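You operate a simulated robot arm through the tools that you are given. There is no shell and no other tool.

The job below is to be done with a simulated robot arm. You get a single attempt, and the scene is never put back.

TASK
Take the manifold out of the vise and clamp the yellow-band hose instead.
Fine: manifold on the bench between the hoses and the oven, adapters up; yoke hooked, screw handle tight. Where these are worked on the way, their far stop is far enough and under half their travel is too little: vise yoke.
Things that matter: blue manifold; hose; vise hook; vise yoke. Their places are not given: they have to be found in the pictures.

The check looks at the end state, three seconds after you hand in, the way a careful person would. Anything else that was tipped, shoved, dropped, spilled or broken makes it a failure.

THE ROBOT
A 7-joint arm with a two-finger parallel gripper, fixed in place. Base frame: the origin is at the foot of the arm, x ahead of it, y to its left, z up. Units: mm, degrees, N and s.
With the tool pointing down near the work surface it reaches from about 380 to 880 mm from the base axis. Its first joint turns from -166.0 to 166.0 degrees. Payload 3.43 kg.
Tool frame: the origin (TCP) lies between the finger pads and is the grasp point; the fingertips stand 34 mm ahead of it; z points along the fingers, y is the line along which they close. The gripper opens to 128 mm. The fingers are 24 mm wide and 12 mm thick; the gripper's body (48 by 130 mm) begins 96 mm behind the TCP.
Orientation is that of the tool frame in the base frame, as a unit quaternion [x, y, z, w]. With the fingers straight down and closing along the base's y, the tool's x points along the base's -x, its y along +y and its z along -z.

THE INTERFACE
- The arm moves only by the tool move_arm. Its argument "moves" is a list of rows, each an object (a shift or turn left out is 0, a gripper value left out holds the last) with "linear": the shift along the tool's x, y, z in mm, a list of three; "delta_rot": the turn, a rotation vector about the tool's x, y, z in degrees, a list of three; "grip": the finger opening in mm, from 0 to 128. In form: [{"linear": [x, y, z], "delta_rot": [ax, ay, az], "grip": grip}, ...]. A call has 1 to 20 rows; each row shifts and turns the commanded pose from where the row before left it, along the tool's axes as they then stand. Rows are played at 5 a second. More than 50 mm and 8.6 degrees between two rows, or a gripper value outside its range, and nothing of the call is played. A pose out of reach is approached as far as the arm can. The call stops where the force on the tool passes 80 N (or 10 N more than at its start, if that is more) or the arm is blocked; 0.2 s more then pass. The fingers move at their own pace (about 153 mm/s each) and stop on an object; they squeeze with about 22 N. The grip force told is the motor's: it shows also when the fingers shut on nothing. Time passes only in rows, and 0.2 s behind the last, so rows that do not move let the fingers close. It gives the time, the measured TCP pose, the force on the tool (base axes), the opening and the grip force at its end, in the units of the frame above (readings bear some noise), with the torque about the TCP (base axes, N m) and any sound that the robot's microphone picked up.
- Cameras (640 x 400 px; columns grow to the right, rows downward): "scene" is fixed at [55.3, -650.7, 1718.8]; the picture's right is [0.55, -0.84, 0.00], its down [-0.73, -0.48, -0.48] and it looks along [0.41, 0.26, -0.88] (base axes); focal length 214 px, centre (320, 200). "wrist" rides on the gripper at [76, -11, -160] in the tool frame; the picture's right is [0.15, 0.99, 0.00], its down [-0.88, 0.13, -0.46] and it looks along [-0.45, 0.07, 0.89] (tool axes); focal length 234 px, centre (320, 200).
- grab_frame(camera): a new picture of that camera. It takes no simulated time.
- measure_at(camera, pixels): for up to 12 pixels [column, row] of the newest picture of that camera ("zoom" is the newest enlarged one), the place [x, y, z] in the base frame of the surface seen there, good to about 3 mm, but the place of the scene camera against the robot may be out by one fixed shift of up to 25 mm in any direction. It takes no simulated time.
- close_up(camera, box): a new picture of the part [left, top, right, bottom] of that camera's present view, enlarged. It takes no simulated time.
- close_job(): hands the job in; it is judged then, once.

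Leave the gripper open and the arm clear of the work at the hand-in unless told otherwise.

The tools are called after "Call:" by a JSON object that holds its "api" and its "payload". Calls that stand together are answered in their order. move_arm: Moves the arm, as the interface text tells. Its arguments: {"type":"object","properties":{"moves":{"type":"array"}},"required":["moves"]} The other tools are called the same way: grab_frame (camera) takes a picture; measure_at (camera, pixels) gives the place of the surface under pixels of a picture; close_up (camera, box) takes an enlarged picture of a part of a camera's view; close_job () hands the job in.

At the start:

```text
time_s: 0.0
tool_pos: [278.1, -267.1, 1387.5]
tcp_rot: [0.0, 1.0, 0.0, 0.0]
contact_force: [0.0, -0.4, -0.5]
torque: [0.02, 0.02, 0.0]
width: 128.1
finger_force: 0.2
```

scene: 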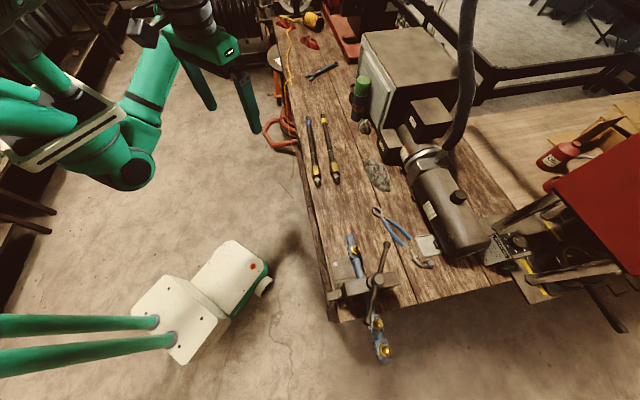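
wrist: 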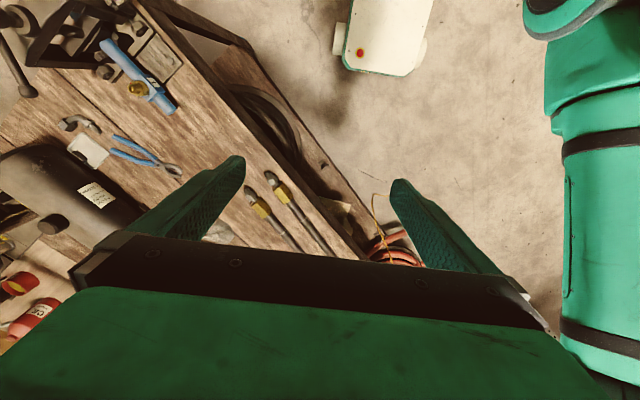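

I see a bench with a vise at its near end around scene pixel (365,290), holding a blue manifold, and two hoses around (315,150) and (330,150). I'll take enlarged pictures of the vise and the hoses first.

Call:
{"api": "close_up", "payload": {"camera": "scene", "box": [310, 200, 450, 370]}}

Call:
{"api": "close_up", "payload": {"camera": "scene", "box": [270, 90, 430, 200]}}

Call:
{"api": "close_up", "payload": {"camera": "wrist", "box": [0, 0, 220, 150]}}

```text
2.35 times, centred on (380, 285) of scene
```

zoom: 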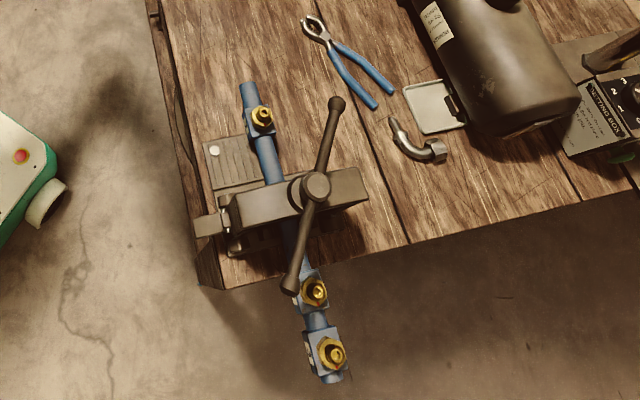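

```text
3.64 times, centred on (350, 145) of scene
```

zoom: 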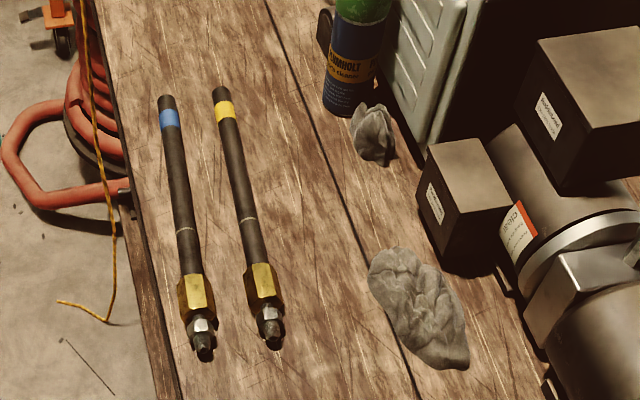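

```text
2.67 times, centred on (110, 75) of wrist
```

zoom: 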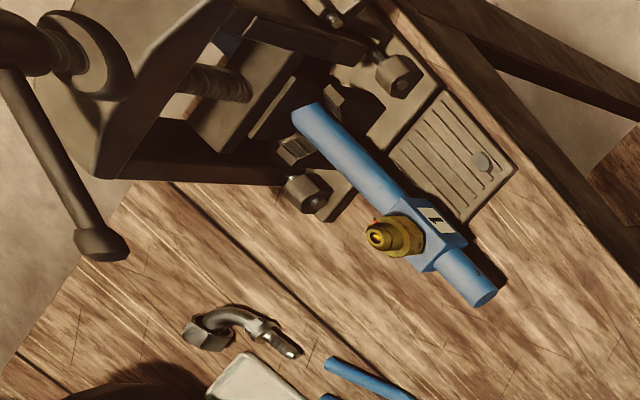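

The vise is a yoke pipe vise: a screw with a T-handle on top, the yoke hinged on one side and hooked on the other. I'll zoom closer on it from the scene camera and measure.

Call:
{"api": "close_up", "payload": {"camera": "scene", "box": [325, 225, 409, 325]}}

Call:
{"api": "measure_at", "payload": {"camera": "scene", "pixels": [[350, 238], [355, 252], [379, 287], [387, 245], [374, 325], [375, 323], [381, 355], [333, 297], [398, 285], [345, 270], [386, 352], [340, 310]]}}

```text
4.00 times, centred on (367, 275) of scene
```

zoom: 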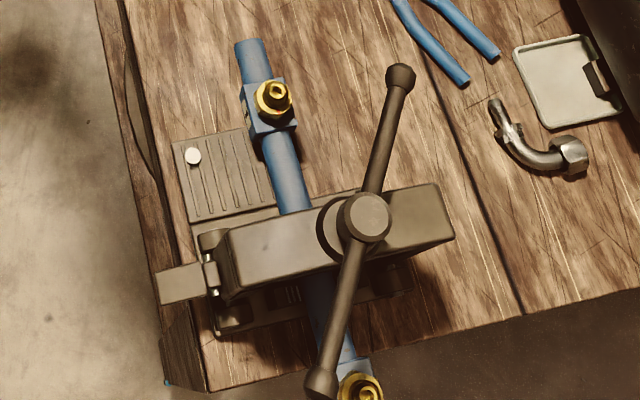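

```text
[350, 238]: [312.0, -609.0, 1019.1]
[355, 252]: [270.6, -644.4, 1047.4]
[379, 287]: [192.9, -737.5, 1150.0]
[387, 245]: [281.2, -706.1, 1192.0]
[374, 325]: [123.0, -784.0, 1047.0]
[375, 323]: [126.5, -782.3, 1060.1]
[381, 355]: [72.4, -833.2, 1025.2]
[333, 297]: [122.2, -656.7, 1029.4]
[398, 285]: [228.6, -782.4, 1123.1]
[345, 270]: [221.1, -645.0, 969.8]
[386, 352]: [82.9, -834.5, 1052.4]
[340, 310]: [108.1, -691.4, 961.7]
```

The bench top seems to be around z≈950, the vise around (190,-730). I'll measure more points on this zoom (yoke ends, hook, handle ends, screw, latch lever).

Call:
{"api": "measure_at", "payload": {"camera": "zoom", "pixels": [[400, 76], [321, 384], [365, 215], [245, 240], [440, 200], [225, 285], [180, 283], [210, 272], [213, 240], [228, 315], [395, 280], [450, 230]]}}

Call:
{"api": "measure_at", "payload": {"camera": "scene", "pixels": [[309, 120], [317, 184], [323, 118], [337, 183], [324, 125], [333, 165], [336, 175], [345, 150], [300, 150], [365, 150], [377, 175], [355, 225]]}}

```text
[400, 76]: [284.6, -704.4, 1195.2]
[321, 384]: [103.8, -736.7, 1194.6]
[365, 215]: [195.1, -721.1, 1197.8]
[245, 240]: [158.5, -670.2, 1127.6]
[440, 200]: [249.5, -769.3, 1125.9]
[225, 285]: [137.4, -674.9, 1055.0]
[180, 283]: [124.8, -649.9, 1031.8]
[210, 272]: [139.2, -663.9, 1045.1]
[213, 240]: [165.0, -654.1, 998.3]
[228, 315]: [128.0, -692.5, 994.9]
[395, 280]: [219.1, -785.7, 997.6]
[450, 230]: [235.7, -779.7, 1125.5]
```

```text
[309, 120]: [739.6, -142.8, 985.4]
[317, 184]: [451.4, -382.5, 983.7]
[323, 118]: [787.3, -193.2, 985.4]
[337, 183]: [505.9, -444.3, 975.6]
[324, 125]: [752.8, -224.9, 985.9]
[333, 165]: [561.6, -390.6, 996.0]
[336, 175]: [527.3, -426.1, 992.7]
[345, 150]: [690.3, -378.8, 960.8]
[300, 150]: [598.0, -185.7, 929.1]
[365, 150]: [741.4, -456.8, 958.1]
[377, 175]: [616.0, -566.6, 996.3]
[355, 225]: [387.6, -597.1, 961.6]
```

Now I know roughly: bench top z≈960, yoke top z≈1127, handle ends at (285,-704,1195) and (104,-737,1195), screw at (195,-721). I'll move the open gripper at the current height (z≈1387, well above the handle) toward the vise for a wrist view.

Call:
{"api": "move_arm", "payload": {"moves": [{"linear": [0, -45, 0]}, {"linear": [0, -45, 0]}, {"linear": [0, -45, 0]}, {"linear": [0, -45, 0]}, {"linear": [0, -45, 0]}, {"linear": [0, -45, 0]}, {"linear": [0, -45, 0]}, {"linear": [0, 0, 0]}]}}

Call:
{"api": "grab_frame", "payload": {"camera": "wrist"}}

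Call:
{"api": "grab_frame", "payload": {"camera": "scene"}}

```text
time_s: 1.8
tool_pos: [276.9, -583.8, 1387.6]
tcp_rot: [-0.001, 1.0, 0.001, 0.0]
contact_force: [-0.7, 0.4, -0.7]
torque: [-0.05, -0.02, -0.02]
width: 127.9
finger_force: 0.0
```

```text
taken
```

wrist: 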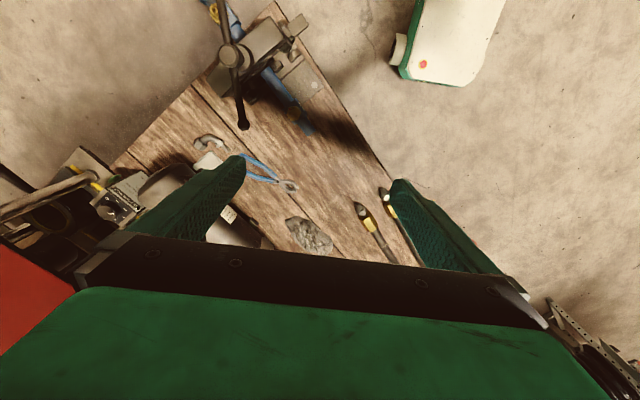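

```text
taken
```

scene: 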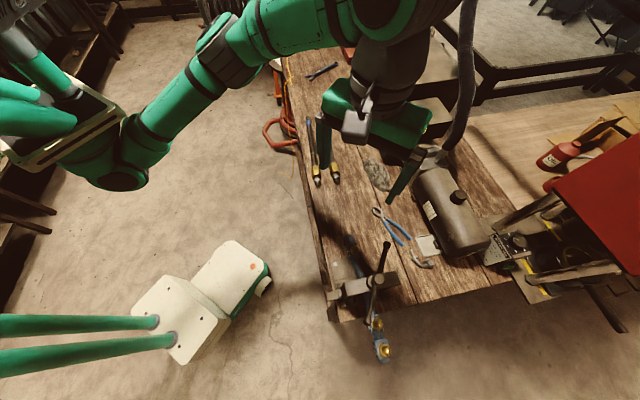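

The wrist view shows the vise at top. I'll measure the same points in the wrist picture (handle balls, screw head, yoke ends) to find the scene camera's shift, and zoom in.

Call:
{"api": "close_up", "payload": {"camera": "wrist", "box": [180, 0, 340, 140]}}

Call:
{"api": "measure_at", "payload": {"camera": "zoom", "pixels": [[185, 15], [253, 500], [210, 220], [185, 370], [420, 90], [470, 105], [495, 80], [485, 240], [120, 370], [545, 340], [350, 290], [500, 480]]}}

```text
2.86 times, centred on (260, 70) of wrist
```

zoom: 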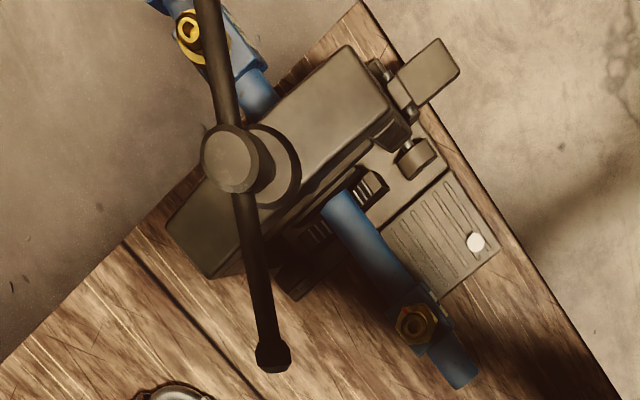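

```text
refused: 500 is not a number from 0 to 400
```

The zoom is 640x400. I'll measure key points: handle ball end (272,357), screw head (230,158), yoke top corners, hook lever (428,72), hook pivot (410,112), manifold adapter (416,323), manifold end (460,375).

Call:
{"api": "measure_at", "payload": {"camera": "zoom", "pixels": [[272, 357], [230, 158], [348, 50], [385, 105], [175, 215], [210, 270], [430, 70], [408, 110], [395, 85], [417, 155], [416, 323], [460, 375]]}}

Call:
{"api": "measure_at", "payload": {"camera": "scene", "pixels": [[387, 245], [379, 279], [345, 287], [337, 296], [350, 238], [375, 232], [320, 183]]}}

```text
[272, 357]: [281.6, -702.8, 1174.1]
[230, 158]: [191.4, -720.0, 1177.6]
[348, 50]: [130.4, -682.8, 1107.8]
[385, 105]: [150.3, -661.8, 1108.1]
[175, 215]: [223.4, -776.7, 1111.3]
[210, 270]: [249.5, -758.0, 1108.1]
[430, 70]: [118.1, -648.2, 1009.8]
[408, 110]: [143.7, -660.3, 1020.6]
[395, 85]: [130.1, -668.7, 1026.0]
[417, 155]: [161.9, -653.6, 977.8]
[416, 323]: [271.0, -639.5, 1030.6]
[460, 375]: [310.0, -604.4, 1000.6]
```

```text
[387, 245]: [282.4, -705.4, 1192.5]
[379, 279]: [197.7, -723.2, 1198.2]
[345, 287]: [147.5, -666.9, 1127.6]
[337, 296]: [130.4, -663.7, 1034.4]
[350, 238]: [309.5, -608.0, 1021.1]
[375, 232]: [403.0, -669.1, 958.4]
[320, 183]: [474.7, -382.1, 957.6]
```

Comparing the two cameras, the scene camera reads about (+3,-2,+20) off. True values: bench ≈ z 940, yoke top ≈ z 1108, screw top ≈ z 1178, bench direction ≈ 43.5°. I'll now turn the tool 46.5° and tilt it for a lower look at the hook side of the vise, staying high first.

Call:
{"api": "move_arm", "payload": {"moves": [{"delta_rot": [0, 0, 7.75]}, {"delta_rot": [0, 0, 7.75]}, {"delta_rot": [0, 0, 7.75]}, {"delta_rot": [0, 0, 7.75]}, {"delta_rot": [0, 0, 7.75]}, {"delta_rot": [0, 0, 7.75]}, {"linear": [28.5, -30.3, 0]}, {"linear": [28.5, -30.3, 0]}, {"linear": [28.5, -30.3, 0]}, {"linear": [28.5, -30.3, 0]}, {"linear": [28.5, -30.3, 0]}, {"delta_rot": [0, -7.5, 0]}, {"delta_rot": [0, -7.5, 0]}, {"delta_rot": [0, -7.5, 0]}, {"delta_rot": [0, -7.5, 0]}, {"linear": [0, 0, 0]}]}}

Call:
{"api": "grab_frame", "payload": {"camera": "wrist"}}

```text
time_s: 5.2
tool_pos: [73.3, -587.4, 1369.3]
tcp_rot: [0.384, 0.892, -0.095, 0.22]
contact_force: [-0.6, 0.0, 0.3]
torque: [-0.05, -0.03, 0.0]
width: 128.0
finger_force: 0.1
```

```text
taken
```

wrist: 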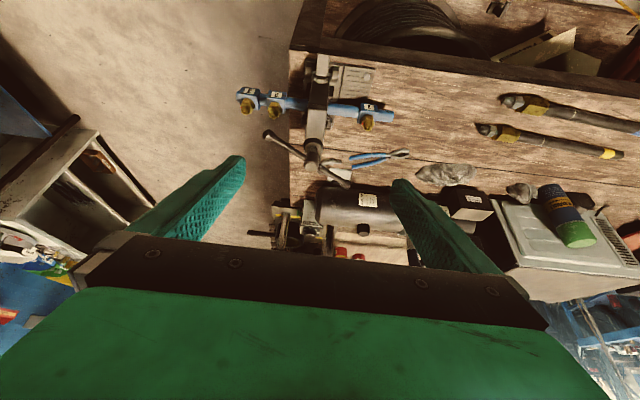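

The tool did not fully reach this tilted pose this high up (z 1369 rather than 1387), which is fine. I see the whole vise and hoses. Now I descend for a closer look at the hook side.

Call:
{"api": "move_arm", "payload": {"moves": [{"linear": [24.2, 0, 41.9]}, {"linear": [24.2, 0, 41.9]}, {"linear": [24.2, 0, 41.9]}, {"linear": [24.2, 0, 41.9]}, {"linear": [24.2, 0, 41.9]}, {"linear": [0, 0, 0]}]}}

Call:
{"api": "grab_frame", "payload": {"camera": "wrist"}}

```text
time_s: 6.6
tool_pos: [68.4, -582.8, 1145.6]
tcp_rot: [0.381, 0.887, -0.102, 0.239]
contact_force: [-0.1, 0.1, -0.1]
torque: [-0.02, -0.02, -0.02]
width: 128.0
finger_force: 0.0
```

```text
taken
```

wrist: 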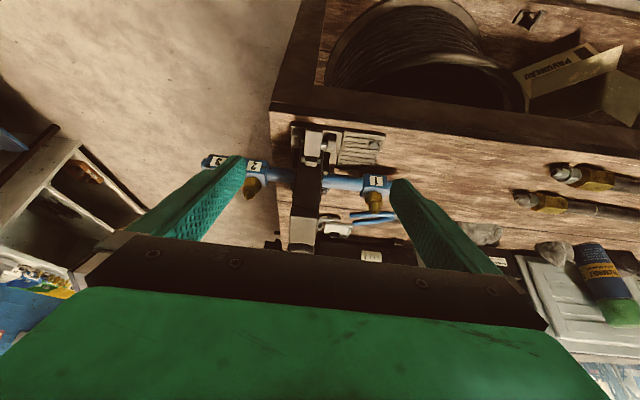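

The picture is upside-down relative to natural view (up in the world is toward the bottom of the picture). I'll zoom on the vise at (310,190).

Call:
{"api": "close_up", "payload": {"camera": "wrist", "box": [240, 110, 400, 260]}}

Call:
{"api": "close_up", "payload": {"camera": "wrist", "box": [280, 115, 350, 160]}}

```text
2.67 times, centred on (320, 185) of wrist
```

zoom: 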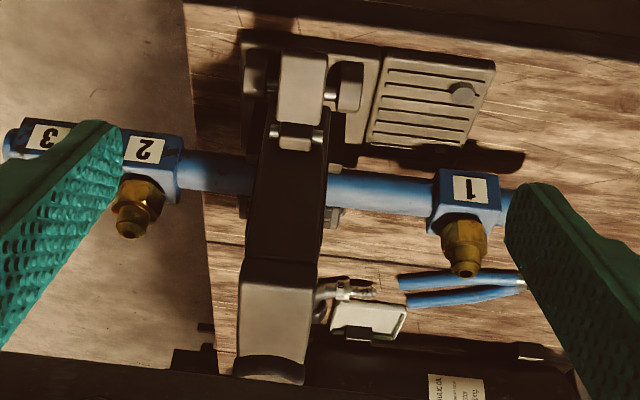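

```text
8.89 times, centred on (315, 138) of wrist
```

zoom: 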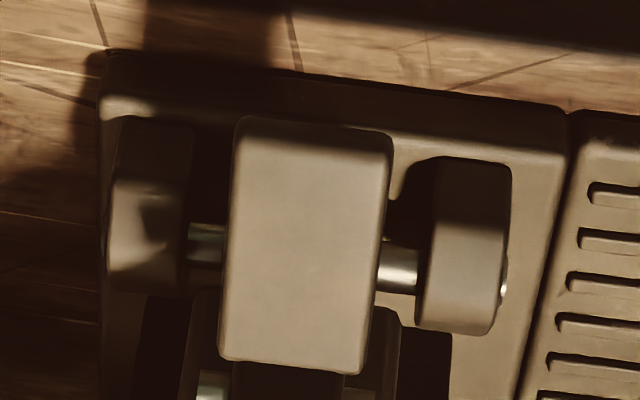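

I see the hook plate between two base lugs, with a pin at the bottom and a pin at the yoke. I'll measure points in this zoom (plate corners, pins, lugs).

Call:
{"api": "measure_at", "payload": {"camera": "zoom", "pixels": [[245, 130], [375, 145], [230, 345], [355, 360], [300, 240], [210, 245], [398, 268], [210, 385], [150, 250], [465, 270], [470, 180], [300, 390]]}}

Call:
{"api": "close_up", "payload": {"camera": "wrist", "box": [285, 135, 345, 175]}}

Call:
{"api": "measure_at", "payload": {"camera": "zoom", "pixels": [[160, 130], [300, 145], [290, 210], [160, 200], [300, 260], [225, 190], [220, 300], [120, 80], [400, 80]]}}

```text
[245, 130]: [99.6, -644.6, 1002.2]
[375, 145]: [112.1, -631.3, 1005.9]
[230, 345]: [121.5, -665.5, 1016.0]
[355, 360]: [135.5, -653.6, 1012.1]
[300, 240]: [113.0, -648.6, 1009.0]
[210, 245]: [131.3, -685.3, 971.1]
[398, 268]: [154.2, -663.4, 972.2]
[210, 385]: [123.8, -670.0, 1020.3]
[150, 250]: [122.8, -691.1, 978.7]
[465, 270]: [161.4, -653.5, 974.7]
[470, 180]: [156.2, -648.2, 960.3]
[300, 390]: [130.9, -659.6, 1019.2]
```

```text
10.00 times, centred on (315, 155) of wrist
```

zoom: 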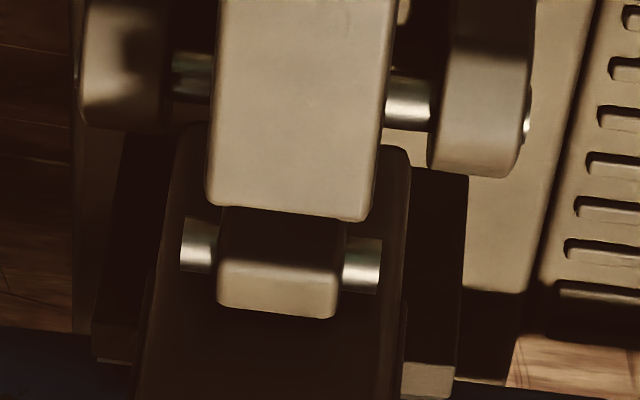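

```text
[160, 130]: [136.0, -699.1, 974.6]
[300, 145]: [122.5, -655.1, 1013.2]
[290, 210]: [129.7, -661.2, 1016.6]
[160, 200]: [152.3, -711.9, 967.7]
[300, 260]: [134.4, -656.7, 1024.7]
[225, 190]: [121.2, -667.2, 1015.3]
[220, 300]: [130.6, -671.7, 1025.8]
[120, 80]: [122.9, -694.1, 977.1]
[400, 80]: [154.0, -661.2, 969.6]
```

So the hook pivots on a pin at the yoke (z≈1018), with a tab sticking out to (105,-638), and hooks a base pin at z≈971. I need a side view to see which way the hook opens. I'll rise, straighten, turn the tool -90° and look along the vise from the bench's open end, with the fingers closed.

Call:
{"api": "move_arm", "payload": {"moves": [{"linear": [-22.5, 0, -39], "grip": 0}, {"linear": [-22.5, 0, -39]}, {"linear": [-22.5, 0, -39]}, {"delta_rot": [0, 7.5, 0]}, {"delta_rot": [0, 7.5, 0]}, {"delta_rot": [0, 7.5, 0]}, {"delta_rot": [0, 7.5, 0]}, {"delta_rot": [0, 0, -8.18]}, {"delta_rot": [0, 0, -8.18]}, {"delta_rot": [0, 0, -8.18]}, {"delta_rot": [0, 0, -8.18]}, {"delta_rot": [0, 0, -8.18]}, {"delta_rot": [0, 0, -8.18]}, {"delta_rot": [0, 0, -8.18]}, {"delta_rot": [0, 0, -8.18]}, {"delta_rot": [0, 0, -8.18]}, {"delta_rot": [0, 0, -8.18]}, {"delta_rot": [0, 0, -8.18]}, {"linear": [0, 0, 0]}]}}

```text
time_s: 10.6
tool_pos: [70.7, -582.9, 1279.7]
tcp_rot: [-0.37, 0.929, 0.0, -0.001]
contact_force: [0.3, -0.6, -0.5]
torque: [0.01, -0.04, -0.03]
width: 0.2
finger_force: 21.9
```

The turn worked: tool x now points along -u (bench-end direction). Next: move past the end of the bench, tilt, and descend for the side view.

Call:
{"api": "move_arm", "payload": {"moves": [{"linear": [38.6, -23.3, 0]}, {"linear": [38.6, -23.3, 0]}, {"linear": [38.6, -23.3, 0]}, {"linear": [38.6, -23.3, 0]}, {"delta_rot": [0, -7.5, 0]}, {"delta_rot": [0, -7.5, 0]}, {"delta_rot": [0, -7.5, 0]}, {"delta_rot": [0, -7.5, 0]}, {"linear": [23.4, 0, 40.5]}, {"linear": [23.4, 0, 40.5]}, {"linear": [23.4, 0, 40.5]}, {"linear": [23.4, 0, 40.5]}, {"linear": [0, 0, 0]}]}}

Call:
{"api": "grab_frame", "payload": {"camera": "wrist"}}

```text
time_s: 13.4
tool_pos: [24.4, -673.7, 1065.9]
tcp_rot: [-0.358, 0.897, 0.096, 0.24]
contact_force: [-0.4, 0.2, 0.4]
torque: [-0.05, 0.02, -0.02]
width: 0.0
finger_force: 22.2
out of reach, approached as far as the arm can: row 5, 6, 7, 8
```

```text
taken
```

wrist: 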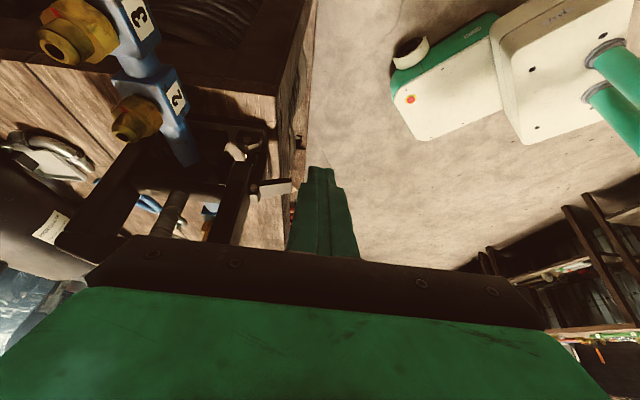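

Some rows were clamped, and TCP ended at (24,-674,1066), still clear of everything. The hook is visible around (260,170). Zoom in.

Call:
{"api": "close_up", "payload": {"camera": "wrist", "box": [170, 110, 330, 210]}}

Call:
{"api": "close_up", "payload": {"camera": "wrist", "box": [60, 100, 320, 260]}}

```text
4.00 times, centred on (250, 160) of wrist
```

zoom: 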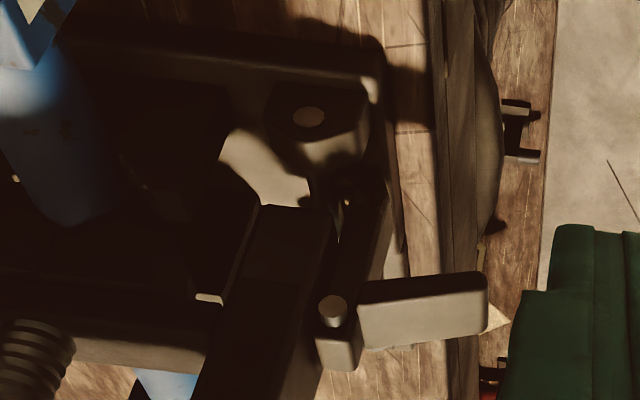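

```text
2.46 times, centred on (190, 180) of wrist
```

zoom: 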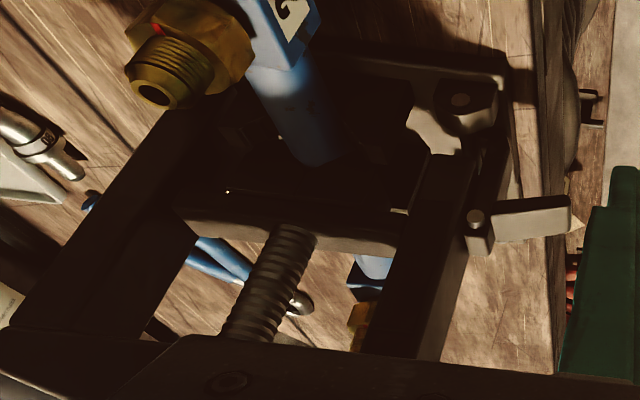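

The hook bar runs down from the yoke pin on the outside of the base pin, so lifting the tab should swing it off. I'll measure the pivot pin end, tab top edge, hook end, base pin, and top jaw and yoke legs.

Call:
{"api": "measure_at", "payload": {"camera": "zoom", "pixels": [[476, 218], [560, 210], [500, 220], [460, 100], [467, 165], [440, 250], [410, 300], [200, 150], [120, 290], [270, 270], [180, 220], [380, 245]]}}

Call:
{"api": "close_up", "payload": {"camera": "wrist", "box": [220, 120, 300, 210]}}

Call:
{"api": "measure_at", "payload": {"camera": "zoom", "pixels": [[300, 100], [350, 155], [365, 180], [355, 220], [345, 262], [480, 235], [470, 260], [390, 270], [410, 60], [310, 60], [400, 180], [330, 130]]}}

```text
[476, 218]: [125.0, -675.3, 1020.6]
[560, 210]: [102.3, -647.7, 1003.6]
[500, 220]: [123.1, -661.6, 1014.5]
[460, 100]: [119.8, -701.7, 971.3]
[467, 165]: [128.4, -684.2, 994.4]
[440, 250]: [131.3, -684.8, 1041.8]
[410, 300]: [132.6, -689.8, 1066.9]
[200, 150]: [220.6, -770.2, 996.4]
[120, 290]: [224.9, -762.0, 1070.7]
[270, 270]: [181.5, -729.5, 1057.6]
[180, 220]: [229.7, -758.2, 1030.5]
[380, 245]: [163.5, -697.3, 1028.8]
```

```text
4.44 times, centred on (260, 165) of wrist
```

zoom: 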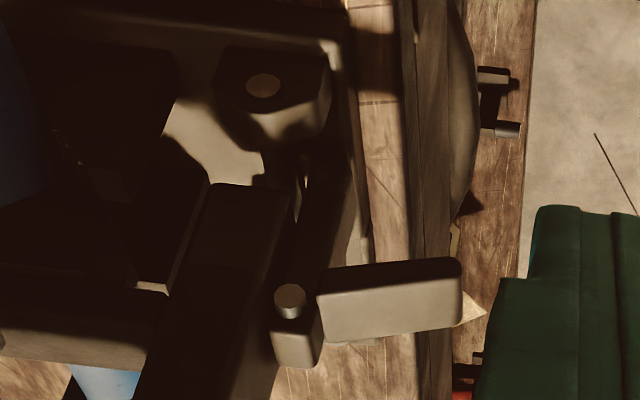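

```text
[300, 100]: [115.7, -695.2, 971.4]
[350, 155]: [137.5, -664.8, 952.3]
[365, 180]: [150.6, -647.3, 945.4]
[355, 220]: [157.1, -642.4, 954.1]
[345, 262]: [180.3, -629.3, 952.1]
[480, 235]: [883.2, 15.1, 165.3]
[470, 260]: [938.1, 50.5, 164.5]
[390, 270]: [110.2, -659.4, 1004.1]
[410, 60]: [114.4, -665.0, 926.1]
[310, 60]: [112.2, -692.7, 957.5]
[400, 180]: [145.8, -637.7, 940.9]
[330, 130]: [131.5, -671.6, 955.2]
```

Geometry of the vise is now clear: hook pivot at z≈1020, base pin z≈971 on the edge side; yoke hinge on the machine side. First job is to loosen the screw. I'll raise and straighten the tool away from the vise.

Call:
{"api": "move_arm", "payload": {"moves": [{"linear": [-23.75, 0, -41.1]}, {"linear": [-23.75, 0, -41.1]}, {"delta_rot": [0, 7.5, 0]}, {"delta_rot": [0, 7.5, 0]}, {"delta_rot": [0, 7.5, 0]}, {"delta_rot": [0, 7.5, 0]}, {"linear": [0, 0, -48]}, {"linear": [0, 0, -48]}, {"linear": [0, 0, -48]}, {"linear": [0, 0, 0]}]}}

Call:
{"api": "grab_frame", "payload": {"camera": "wrist"}}

```text
time_s: 15.6
tool_pos: [26.7, -674.1, 1303.9]
tcp_rot: [-0.371, 0.929, 0.001, 0.0]
contact_force: [0.6, -0.3, -0.5]
torque: [0.02, 0.01, 0.0]
width: 0.2
finger_force: 21.8
```

```text
taken
```

wrist: 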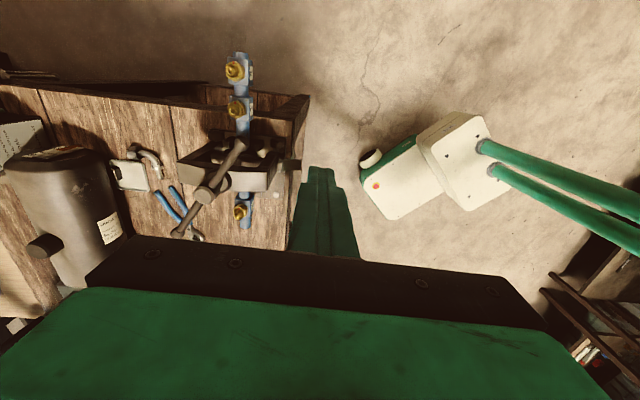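

Tool is upright at z≈1304. Now I move over the screw axis (191,-719) and open the fingers wide.

Call:
{"api": "move_arm", "payload": {"moves": [{"linear": [-22.05, -36.55, 0], "grip": 128}, {"linear": [-22.05, -36.55, 0]}, {"linear": [-22.05, -36.55, 0]}, {"linear": [-22.05, -36.55, 0]}, {"delta_rot": [0, 0, 8.42]}, {"delta_rot": [0, 0, 8.42]}, {"delta_rot": [0, 0, 8.42]}, {"delta_rot": [0, 0, 8.42]}, {"delta_rot": [0, 0, 8.42]}, {"delta_rot": [0, 0, 8.42]}, {"delta_rot": [0, 0, 8.42]}, {"delta_rot": [0, 0, 8.42]}, {"delta_rot": [0, 0, 8.42]}, {"delta_rot": [0, 0, 8.42]}, {"linear": [0, 0, 0]}]}}

Call:
{"api": "move_arm", "payload": {"moves": [{"delta_rot": [0, 0, 8.42]}, {"delta_rot": [0, 0, 8.42]}, {"delta_rot": [0, 0, 8.42]}, {"delta_rot": [0, 0, 8.42]}, {"delta_rot": [0, 0, 8.42]}, {"delta_rot": [0, 0, 8.42]}, {"delta_rot": [0, 0, 8.42]}, {"delta_rot": [0, 0, 8.42]}, {"linear": [0, 0, 0]}]}}

Call:
{"api": "grab_frame", "payload": {"camera": "wrist"}}

```text
time_s: 18.8
tool_pos: [190.8, -720.0, 1303.2]
tcp_rot: [0.349, 0.937, 0.0, 0.0]
contact_force: [-0.8, -0.3, 0.6]
torque: [-0.02, 0.0, 0.01]
width: 128.2
finger_force: 0.0
```

```text
time_s: 20.8
tool_pos: [168.4, -683.5, 1290.5]
tcp_rot: [0.809, 0.588, 0.0, 0.001]
contact_force: [-0.1, -0.4, 0.8]
torque: [0.03, 0.0, 0.01]
width: 128.0
finger_force: 0.0
out of reach, approached as far as the arm can: row 7, 8
```

```text
taken
```

wrist: 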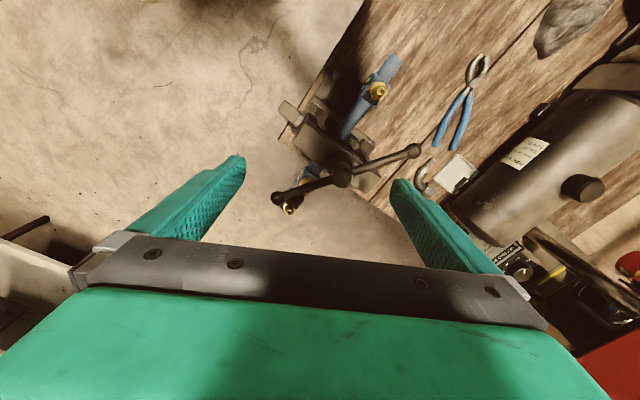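

The last two rows hit a wrist limit (tool y below about -5°), shifting the TCP. Since the bar is symmetric, I'll use tool y at 162° instead: rotate back 180° about the tool axis while high.

Call:
{"api": "move_arm", "payload": {"moves": [{"delta_rot": [0, 0, -8.182]}, {"delta_rot": [0, 0, -8.182]}, {"delta_rot": [0, 0, -8.182]}, {"delta_rot": [0, 0, -8.182]}, {"delta_rot": [0, 0, -8.182]}, {"delta_rot": [0, 0, -8.182]}, {"delta_rot": [0, 0, -8.182]}, {"delta_rot": [0, 0, -8.182]}, {"delta_rot": [0, 0, -8.182]}, {"delta_rot": [0, 0, -8.182]}, {"delta_rot": [0, 0, -8.182]}, {"delta_rot": [0, 0, -8.182]}, {"delta_rot": [0, 0, -8.182]}, {"delta_rot": [0, 0, -8.182]}, {"delta_rot": [0, 0, -8.182]}, {"delta_rot": [0, 0, -8.182]}, {"delta_rot": [0, 0, -8.182]}, {"delta_rot": [0, 0, -8.182]}, {"delta_rot": [0, 0, -8.182]}]}}

Call:
{"api": "move_arm", "payload": {"moves": [{"delta_rot": [0, 0, -8.182]}, {"delta_rot": [0, 0, -8.182]}, {"delta_rot": [0, 0, -8.182]}, {"linear": [0, 0, 0]}]}}

Call:
{"api": "grab_frame", "payload": {"camera": "wrist"}}

```text
time_s: 24.8
tool_pos: [168.0, -684.3, 1289.9]
tcp_rot: [-0.403, 0.915, 0.0, 0.0]
contact_force: [-0.3, 0.6, 0.5]
torque: [0.01, 0.0, -0.04]
width: 128.1
finger_force: 0.1
```

```text
time_s: 25.8
tool_pos: [168.7, -683.3, 1289.3]
tcp_rot: [-0.588, 0.809, 0.0, 0.001]
contact_force: [0.3, 0.3, -0.4]
torque: [0.03, -0.02, -0.02]
width: 128.0
finger_force: 0.0
```

```text
taken
```

wrist: 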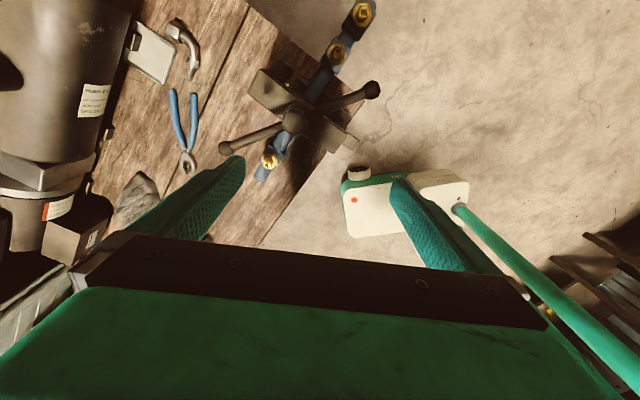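

Orientation y=162° reached. I'll measure the handle's two balls (225,148), (372,90), the hub (293,121), and bar points in this picture.

Call:
{"api": "measure_at", "payload": {"camera": "wrist", "pixels": [[225, 148], [372, 90], [293, 120], [255, 137], [340, 101], [270, 80], [270, 161], [336, 52], [362, 14]]}}

Call:
{"api": "close_up", "payload": {"camera": "wrist", "box": [210, 0, 390, 190]}}

```text
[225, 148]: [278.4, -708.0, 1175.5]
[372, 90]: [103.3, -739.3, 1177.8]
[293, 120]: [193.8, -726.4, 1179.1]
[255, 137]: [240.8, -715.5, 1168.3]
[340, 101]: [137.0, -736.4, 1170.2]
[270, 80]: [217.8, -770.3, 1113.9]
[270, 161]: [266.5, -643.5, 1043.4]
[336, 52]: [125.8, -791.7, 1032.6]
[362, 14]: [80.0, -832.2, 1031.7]
```

```text
2.11 times, centred on (300, 95) of wrist
```

zoom: 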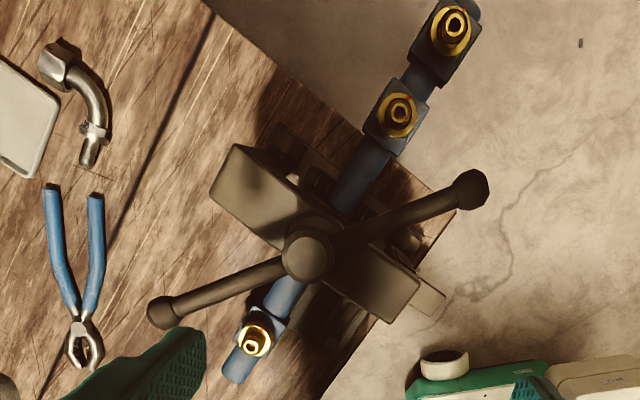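

Handle centre comes out at about (192,-722), bar angle 10°, bar top z≈1169, hub top z≈1178. I'll centre over it and descend so the fingertips stand at z≈1148, one finger on each side of the bar (28° away from it).

Call:
{"api": "move_arm", "payload": {"moves": [{"linear": [29.6, -34.1, 0]}, {"linear": [0, 0, 36]}, {"linear": [0, 0, 36]}, {"linear": [0, 0, 36]}, {"linear": [0, 0, 0]}]}}

Call:
{"api": "grab_frame", "payload": {"camera": "wrist"}}

Call:
{"api": "grab_frame", "payload": {"camera": "scene"}}

```text
time_s: 27.0
tool_pos: [191.3, -722.0, 1180.4]
tcp_rot: [-0.587, 0.809, 0.0, 0.0]
contact_force: [-0.1, -0.2, -0.4]
torque: [0.0, 0.03, 0.01]
width: 128.2
finger_force: 0.1
```

```text
taken
```

wrist: 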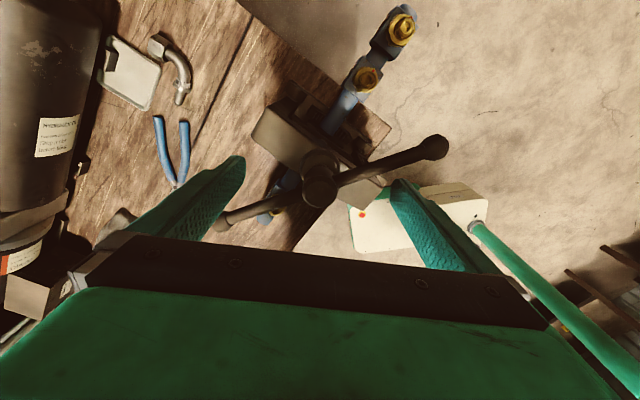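

```text
taken
```

scene: 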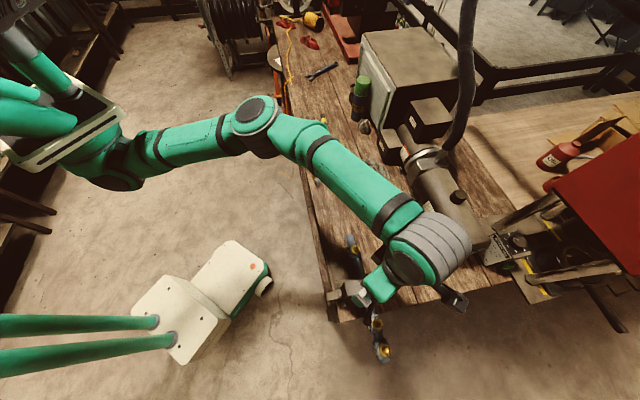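

The fingers straddle the bar as planned. Now turn counter-clockwise (seen from above) to loosen; a first small step to read the torque.

Call:
{"api": "move_arm", "payload": {"moves": [{"delta_rot": [0, 0, -6]}, {"delta_rot": [0, 0, -6]}, {"delta_rot": [0, 0, -6]}, {"delta_rot": [0, 0, -6]}]}}

Call:
{"api": "grab_frame", "payload": {"camera": "wrist"}}

```text
time_s: 28.0
tool_pos: [191.3, -722.2, 1180.4]
tcp_rot: [0.744, -0.669, 0.0, 0.0]
contact_force: [-3.3, 7.4, 0.5]
torque: [0.09, 0.09, -0.49]
width: 128.1
finger_force: 0.1
```

```text
taken
```

wrist: 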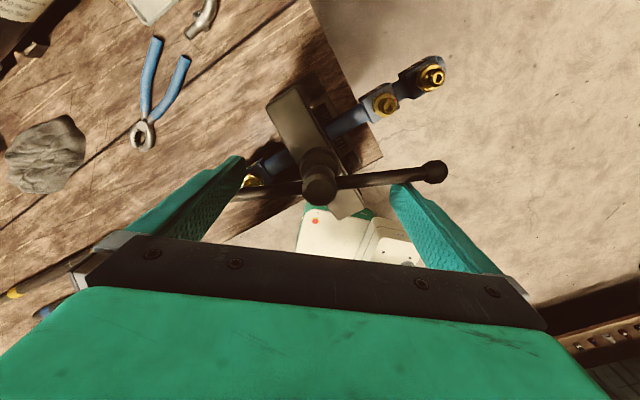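

Contact: torque -0.49 N·m resisting, so the bar is being driven. Continue turning, watching torque.

Call:
{"api": "move_arm", "payload": {"moves": [{"delta_rot": [0, 0, -7]}, {"delta_rot": [0, 0, -7]}, {"delta_rot": [0, 0, -7]}, {"delta_rot": [0, 0, -7]}, {"delta_rot": [0, 0, -7]}, {"delta_rot": [0, 0, -7]}]}}

Call:
{"api": "grab_frame", "payload": {"camera": "wrist"}}

```text
time_s: 29.4
tool_pos: [191.5, -722.1, 1182.3]
tcp_rot: [0.934, -0.359, 0.0, 0.001]
contact_force: [-1.2, 1.4, 0.1]
torque: [0.04, 0.01, -0.1]
width: 127.9
finger_force: 0.1
```

```text
taken
```

wrist: 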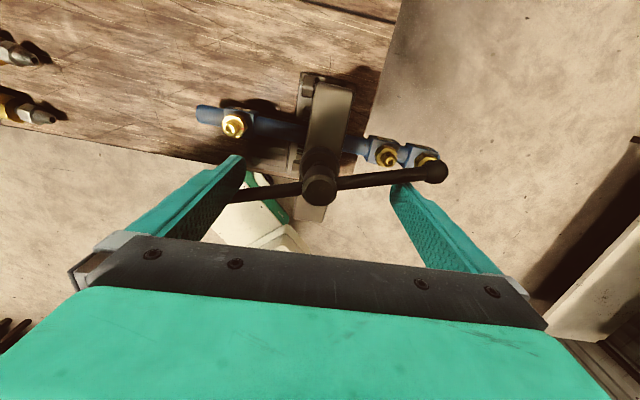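

Torque dropped to about -0.1 N·m, so the screw has broken loose. I'll keep turning within the wrist range and watch for how much the jaw lifts.

Call:
{"api": "move_arm", "payload": {"moves": [{"delta_rot": [0, 0, -7]}, {"delta_rot": [0, 0, -7]}, {"delta_rot": [0, 0, -7]}, {"delta_rot": [0, 0, -7]}, {"delta_rot": [0, 0, -7]}, {"delta_rot": [0, 0, -7]}, {"delta_rot": [0, 0, -7]}, {"delta_rot": [0, 0, -7]}]}}

Call:
{"api": "grab_frame", "payload": {"camera": "wrist"}}

Call:
{"api": "measure_at", "payload": {"camera": "wrist", "pixels": [[320, 183], [437, 172]]}}

```text
time_s: 31.2
tool_pos: [191.8, -722.1, 1182.6]
tcp_rot: [0.992, 0.123, 0.0, 0.0]
contact_force: [-1.0, -0.5, 0.6]
torque: [0.02, 0.03, -0.13]
width: 127.8
finger_force: 0.1
```

```text
taken
```

wrist: 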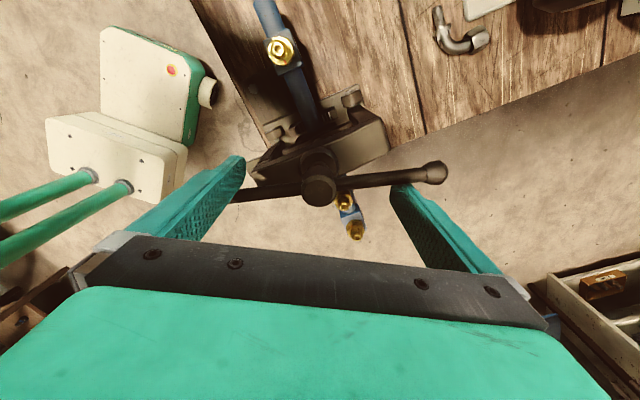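

```text
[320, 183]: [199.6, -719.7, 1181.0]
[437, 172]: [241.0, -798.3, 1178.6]
```

Torque stays low (-0.13) as it turns freely. A few more rows toward the wrist's other end.

Call:
{"api": "move_arm", "payload": {"moves": [{"delta_rot": [0, 0, -7]}, {"delta_rot": [0, 0, -7]}, {"delta_rot": [0, 0, -7]}, {"delta_rot": [0, 0, -7]}, {"delta_rot": [0, 0, -7]}]}}

Call:
{"api": "grab_frame", "payload": {"camera": "wrist"}}

```text
time_s: 32.4
tool_pos: [191.9, -721.2, 1181.3]
tcp_rot: [0.91, 0.415, 0.0, 0.0]
contact_force: [1.3, 0.5, -0.4]
torque: [0.03, -0.02, -0.15]
width: 128.1
finger_force: 0.0
```

```text
taken
```

wrist: 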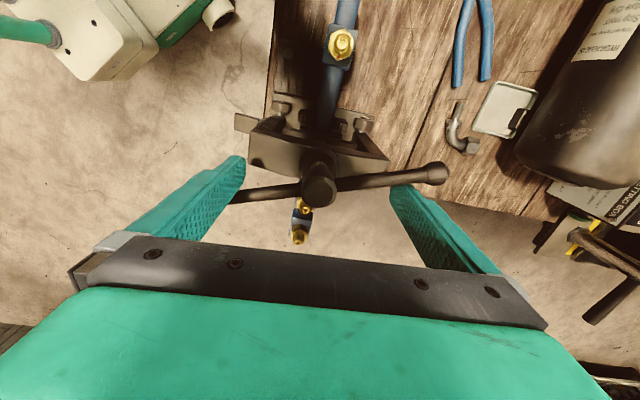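

Tool y at 319°, still free. Zoom on the jaw region to judge clearance between top jaw and manifold.

Call:
{"api": "close_up", "payload": {"camera": "wrist", "box": [230, 20, 400, 215]}}

Call:
{"api": "measure_at", "payload": {"camera": "zoom", "pixels": [[320, 335], [350, 190], [330, 165], [350, 60]]}}

```text
2.05 times, centred on (315, 118) of wrist
```

zoom: 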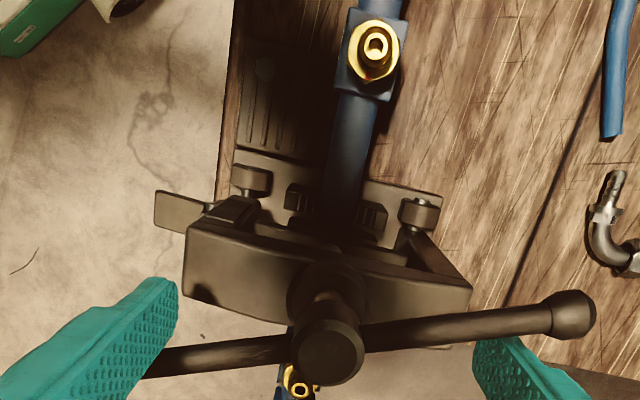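

```text
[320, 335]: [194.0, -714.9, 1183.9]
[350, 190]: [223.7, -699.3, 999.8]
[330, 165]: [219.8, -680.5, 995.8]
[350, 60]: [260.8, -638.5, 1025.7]
```

The screw head has risen some 5 mm, and the bar now sits at about 155°. I want the bar parallel to the bench length (43.5°) before the yoke swings over so it won't strike the bench, so I'll do one more partial stroke: lift, turn back 189°, re-engage.

Call:
{"api": "move_arm", "payload": {"moves": [{"delta_rot": [0, 0, 3]}, {"linear": [0, 0, -30]}, {"linear": [0, 0, -30]}, {"delta_rot": [0, 0, 8.2]}, {"delta_rot": [0, 0, 8.2]}, {"delta_rot": [0, 0, 8.2]}, {"delta_rot": [0, 0, 8.2]}, {"delta_rot": [0, 0, 8.2]}, {"delta_rot": [0, 0, 8.2]}, {"delta_rot": [0, 0, 8.2]}, {"delta_rot": [0, 0, 8.2]}, {"delta_rot": [0, 0, 8.2]}, {"delta_rot": [0, 0, 8.2]}, {"delta_rot": [0, 0, 8.2]}, {"delta_rot": [0, 0, 8.2]}, {"delta_rot": [0, 0, 8.2]}, {"delta_rot": [0, 0, 8.2]}, {"delta_rot": [0, 0, 8.2]}, {"delta_rot": [0, 0, 8.2]}]}}

Call:
{"api": "move_arm", "payload": {"moves": [{"delta_rot": [0, 0, 8.2]}, {"delta_rot": [0, 0, 8.2]}, {"delta_rot": [0, 0, 8.2]}, {"delta_rot": [0, 0, 8.2]}, {"delta_rot": [0, 0, 8.2]}, {"delta_rot": [0, 0, 8.2]}, {"delta_rot": [0, 0, 5.6]}, {"linear": [0, 0, 0]}]}}

Call:
{"api": "grab_frame", "payload": {"camera": "wrist"}}

Call:
{"api": "grab_frame", "payload": {"camera": "scene"}}

```text
time_s: 36.4
tool_pos: [190.0, -721.8, 1241.9]
tcp_rot: [0.734, -0.679, 0.0, 0.0]
contact_force: [-0.7, 0.4, -0.7]
torque: [0.0, -0.04, 0.0]
width: 128.0
finger_force: 0.1
```

```text
time_s: 38.2
tool_pos: [191.3, -721.7, 1243.7]
tcp_rot: [-0.34, 0.941, 0.0, 0.0]
contact_force: [0.5, 0.1, 0.3]
torque: [0.0, 0.0, -0.01]
width: 128.0
finger_force: 0.0
```

```text
taken
```

wrist: 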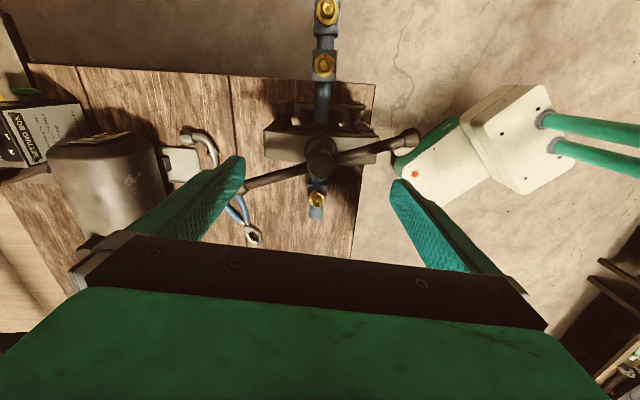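

```text
taken
```

scene: 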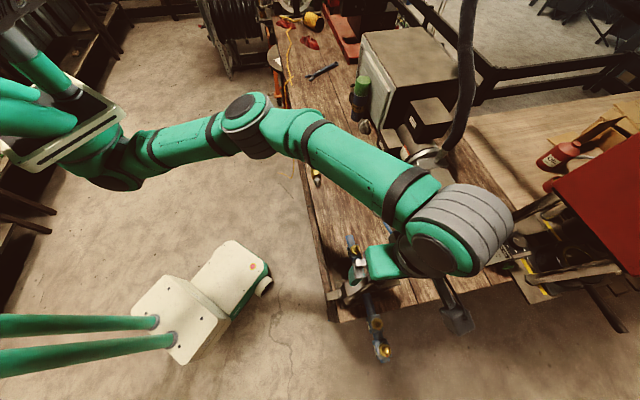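

Measure the handle again: ball at (410,137), hub (320,152), bar at (275,178).

Call:
{"api": "measure_at", "payload": {"camera": "wrist", "pixels": [[411, 137], [320, 150], [275, 177], [375, 149], [316, 205], [323, 65], [327, 10]]}}

```text
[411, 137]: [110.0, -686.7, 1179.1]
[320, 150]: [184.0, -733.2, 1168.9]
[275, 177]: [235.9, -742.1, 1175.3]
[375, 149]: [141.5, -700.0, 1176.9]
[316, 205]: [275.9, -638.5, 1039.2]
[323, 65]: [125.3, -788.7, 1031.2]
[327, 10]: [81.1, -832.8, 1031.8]
```

Bar is at 156°, about 7 mm higher than at the start, so the jaw has backed off. Descend and turn until the bar is at ≈223° (parallel to the bench).

Call:
{"api": "move_arm", "payload": {"moves": [{"linear": [0, 0, 29]}, {"linear": [0, 0, 29]}, {"delta_rot": [0, 0, -6.9]}, {"delta_rot": [0, 0, -6.9]}, {"delta_rot": [0, 0, -6.9]}, {"delta_rot": [0, 0, -6.9]}, {"delta_rot": [0, 0, -6.9]}, {"delta_rot": [0, 0, -6.9]}, {"delta_rot": [0, 0, -6.9]}, {"delta_rot": [0, 0, -6.9]}, {"delta_rot": [0, 0, -6.9]}, {"delta_rot": [0, 0, -6.9]}, {"delta_rot": [0, 0, -7.5]}, {"linear": [0, 0, 0]}]}}

Call:
{"api": "grab_frame", "payload": {"camera": "wrist"}}

```text
time_s: 41.2
tool_pos: [190.1, -722.6, 1185.0]
tcp_rot: [0.85, -0.526, 0.0, 0.0]
contact_force: [-2.2, 0.5, -0.1]
torque: [0.03, -0.05, -0.11]
width: 128.1
finger_force: 0.1
```

```text
taken
```

wrist: 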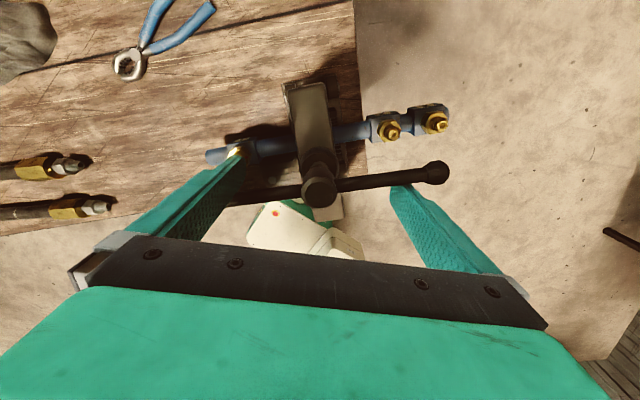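

The bar now lies parallel to the manifold. I'll back off 4°, lift clear, and then turn the tool to y=43.5° (camera on the edge side) for the hook.

Call:
{"api": "move_arm", "payload": {"moves": [{"delta_rot": [0, 0, 4]}, {"linear": [0, 0, -35]}, {"linear": [0, 0, -35]}, {"linear": [0, 0, -35]}, {"delta_rot": [0, 0, 8.2]}, {"delta_rot": [0, 0, 8.2]}, {"delta_rot": [0, 0, 8.2]}, {"delta_rot": [0, 0, 8.2]}, {"delta_rot": [0, 0, 8.2]}, {"delta_rot": [0, 0, 8.2]}, {"delta_rot": [0, 0, 8.2]}, {"delta_rot": [0, 0, 8.2]}, {"delta_rot": [0, 0, 8.2]}, {"delta_rot": [0, 0, 8.2]}, {"delta_rot": [0, 0, 8.2]}, {"delta_rot": [0, 0, 8.2]}, {"linear": [0, 0, 0]}]}}

Call:
{"api": "move_arm", "payload": {"moves": [{"delta_rot": [0, 0, 8.2]}, {"delta_rot": [0, 0, 8.2]}, {"delta_rot": [0, 0, 8.2]}, {"delta_rot": [0, 0, 8.2]}, {"delta_rot": [0, 0, 8.2]}, {"delta_rot": [0, 0, 8.2]}, {"delta_rot": [0, 0, 8.2]}, {"linear": [0, 0, 0]}]}}

Call:
{"api": "grab_frame", "payload": {"camera": "wrist"}}

```text
time_s: 44.8
tool_pos: [191.9, -722.0, 1289.4]
tcp_rot: [-0.121, 0.993, 0.0, 0.0]
contact_force: [0.2, 0.5, -0.1]
torque: [-0.01, 0.05, 0.0]
width: 128.1
finger_force: 0.0
```

```text
time_s: 46.6
tool_pos: [192.0, -722.6, 1288.9]
tcp_rot: [0.371, 0.929, 0.0, 0.0]
contact_force: [0.0, 0.1, -0.7]
torque: [0.03, -0.02, -0.04]
width: 128.4
finger_force: 0.2
```

```text
taken
```

wrist: 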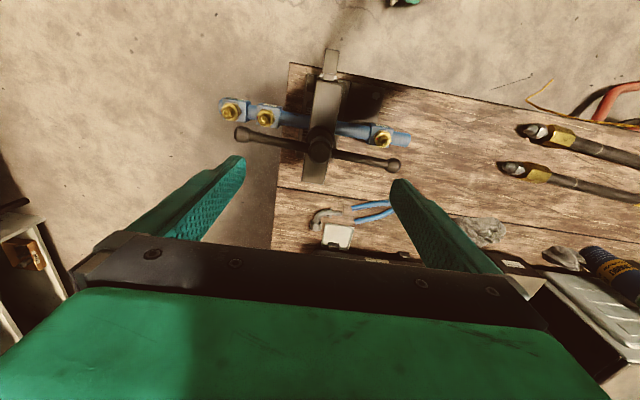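

Now y=46.5°. Measuring the tab corners near (330,65), yoke edges, handle balls and adapters from this view.

Call:
{"api": "close_up", "payload": {"camera": "wrist", "box": [210, 40, 420, 190]}}

Call:
{"api": "measure_at", "payload": {"camera": "wrist", "pixels": [[326, 53], [338, 52], [323, 77], [336, 78], [317, 95], [347, 92], [306, 175], [325, 175], [241, 133], [393, 164], [229, 111], [400, 138]]}}

```text
2.67 times, centred on (315, 115) of wrist
```

zoom: 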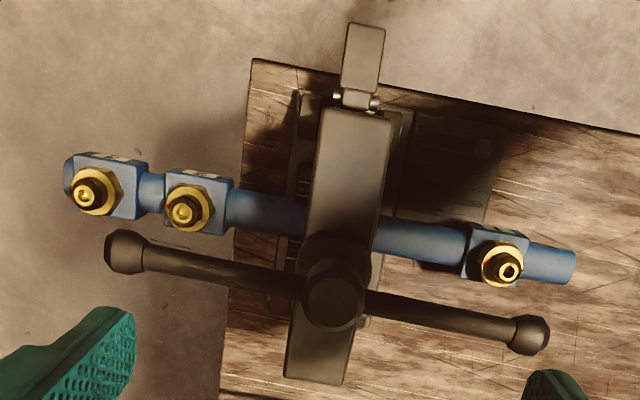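

```text
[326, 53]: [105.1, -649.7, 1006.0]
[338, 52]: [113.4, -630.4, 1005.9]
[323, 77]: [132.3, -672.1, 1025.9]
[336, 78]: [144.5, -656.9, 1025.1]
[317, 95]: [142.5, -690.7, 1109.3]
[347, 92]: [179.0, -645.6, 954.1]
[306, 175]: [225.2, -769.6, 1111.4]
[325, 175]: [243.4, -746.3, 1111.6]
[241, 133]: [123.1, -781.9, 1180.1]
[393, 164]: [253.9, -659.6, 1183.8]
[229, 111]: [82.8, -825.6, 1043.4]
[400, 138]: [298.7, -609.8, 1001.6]
```

Handle confirmed parallel to the manifold (43°), risen about 6 mm. The tab centre is near (112–117,-646), top z≈1008. I'll move above it with the fingers half open and descend partway to check alignment.

Call:
{"api": "move_arm", "payload": {"moves": [{"linear": [37.1, 0.4, 0], "grip": 52}, {"linear": [37.1, 0.4, 0]}, {"linear": [37.1, 0.4, 0]}, {"linear": [0, 0, 45], "delta_rot": [0, 0, 1.5]}, {"linear": [0, 0, 45]}, {"linear": [0, 0, 45]}, {"linear": [0, 0, 45]}, {"linear": [0, 0, 45]}, {"linear": [0, 0, 0]}]}}

Call:
{"api": "grab_frame", "payload": {"camera": "wrist"}}

```text
time_s: 48.6
tool_pos: [112.7, -643.7, 1064.7]
tcp_rot: [0.382, 0.924, 0.0, 0.0]
contact_force: [-0.7, 0.6, 0.4]
torque: [-0.03, 0.01, 0.0]
width: 52.3
finger_force: 0.1
```

```text
taken
```

wrist: 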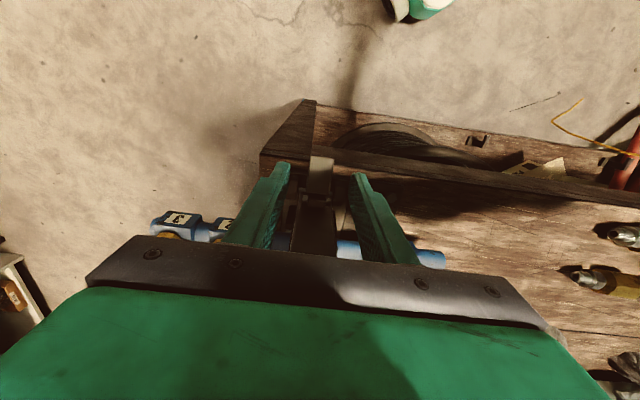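

The tab (320,178) sits centred between the two fingertips (285,170) and (358,180). Zoom and measure it before pinching.

Call:
{"api": "close_up", "payload": {"camera": "wrist", "box": [260, 140, 390, 240]}}

Call:
{"api": "measure_at", "payload": {"camera": "wrist", "pixels": [[312, 159], [330, 159], [308, 193], [329, 195], [320, 175], [310, 200], [330, 201], [318, 215]]}}

```text
4.00 times, centred on (325, 190) of wrist
```

zoom: 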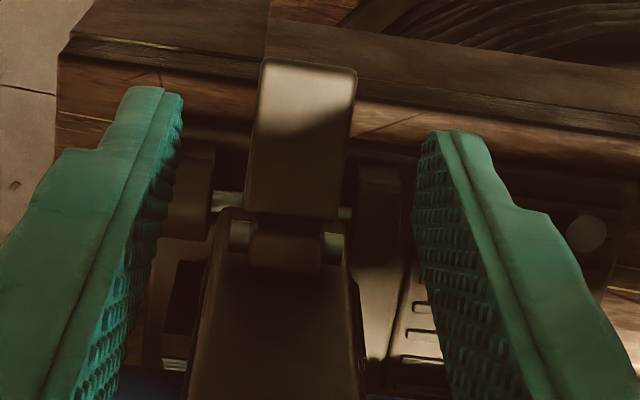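

```text
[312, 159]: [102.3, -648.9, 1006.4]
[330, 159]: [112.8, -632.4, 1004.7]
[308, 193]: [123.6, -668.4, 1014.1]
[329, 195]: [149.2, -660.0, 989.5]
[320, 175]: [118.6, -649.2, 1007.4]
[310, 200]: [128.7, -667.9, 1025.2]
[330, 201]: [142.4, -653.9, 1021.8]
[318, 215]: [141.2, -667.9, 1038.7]
```

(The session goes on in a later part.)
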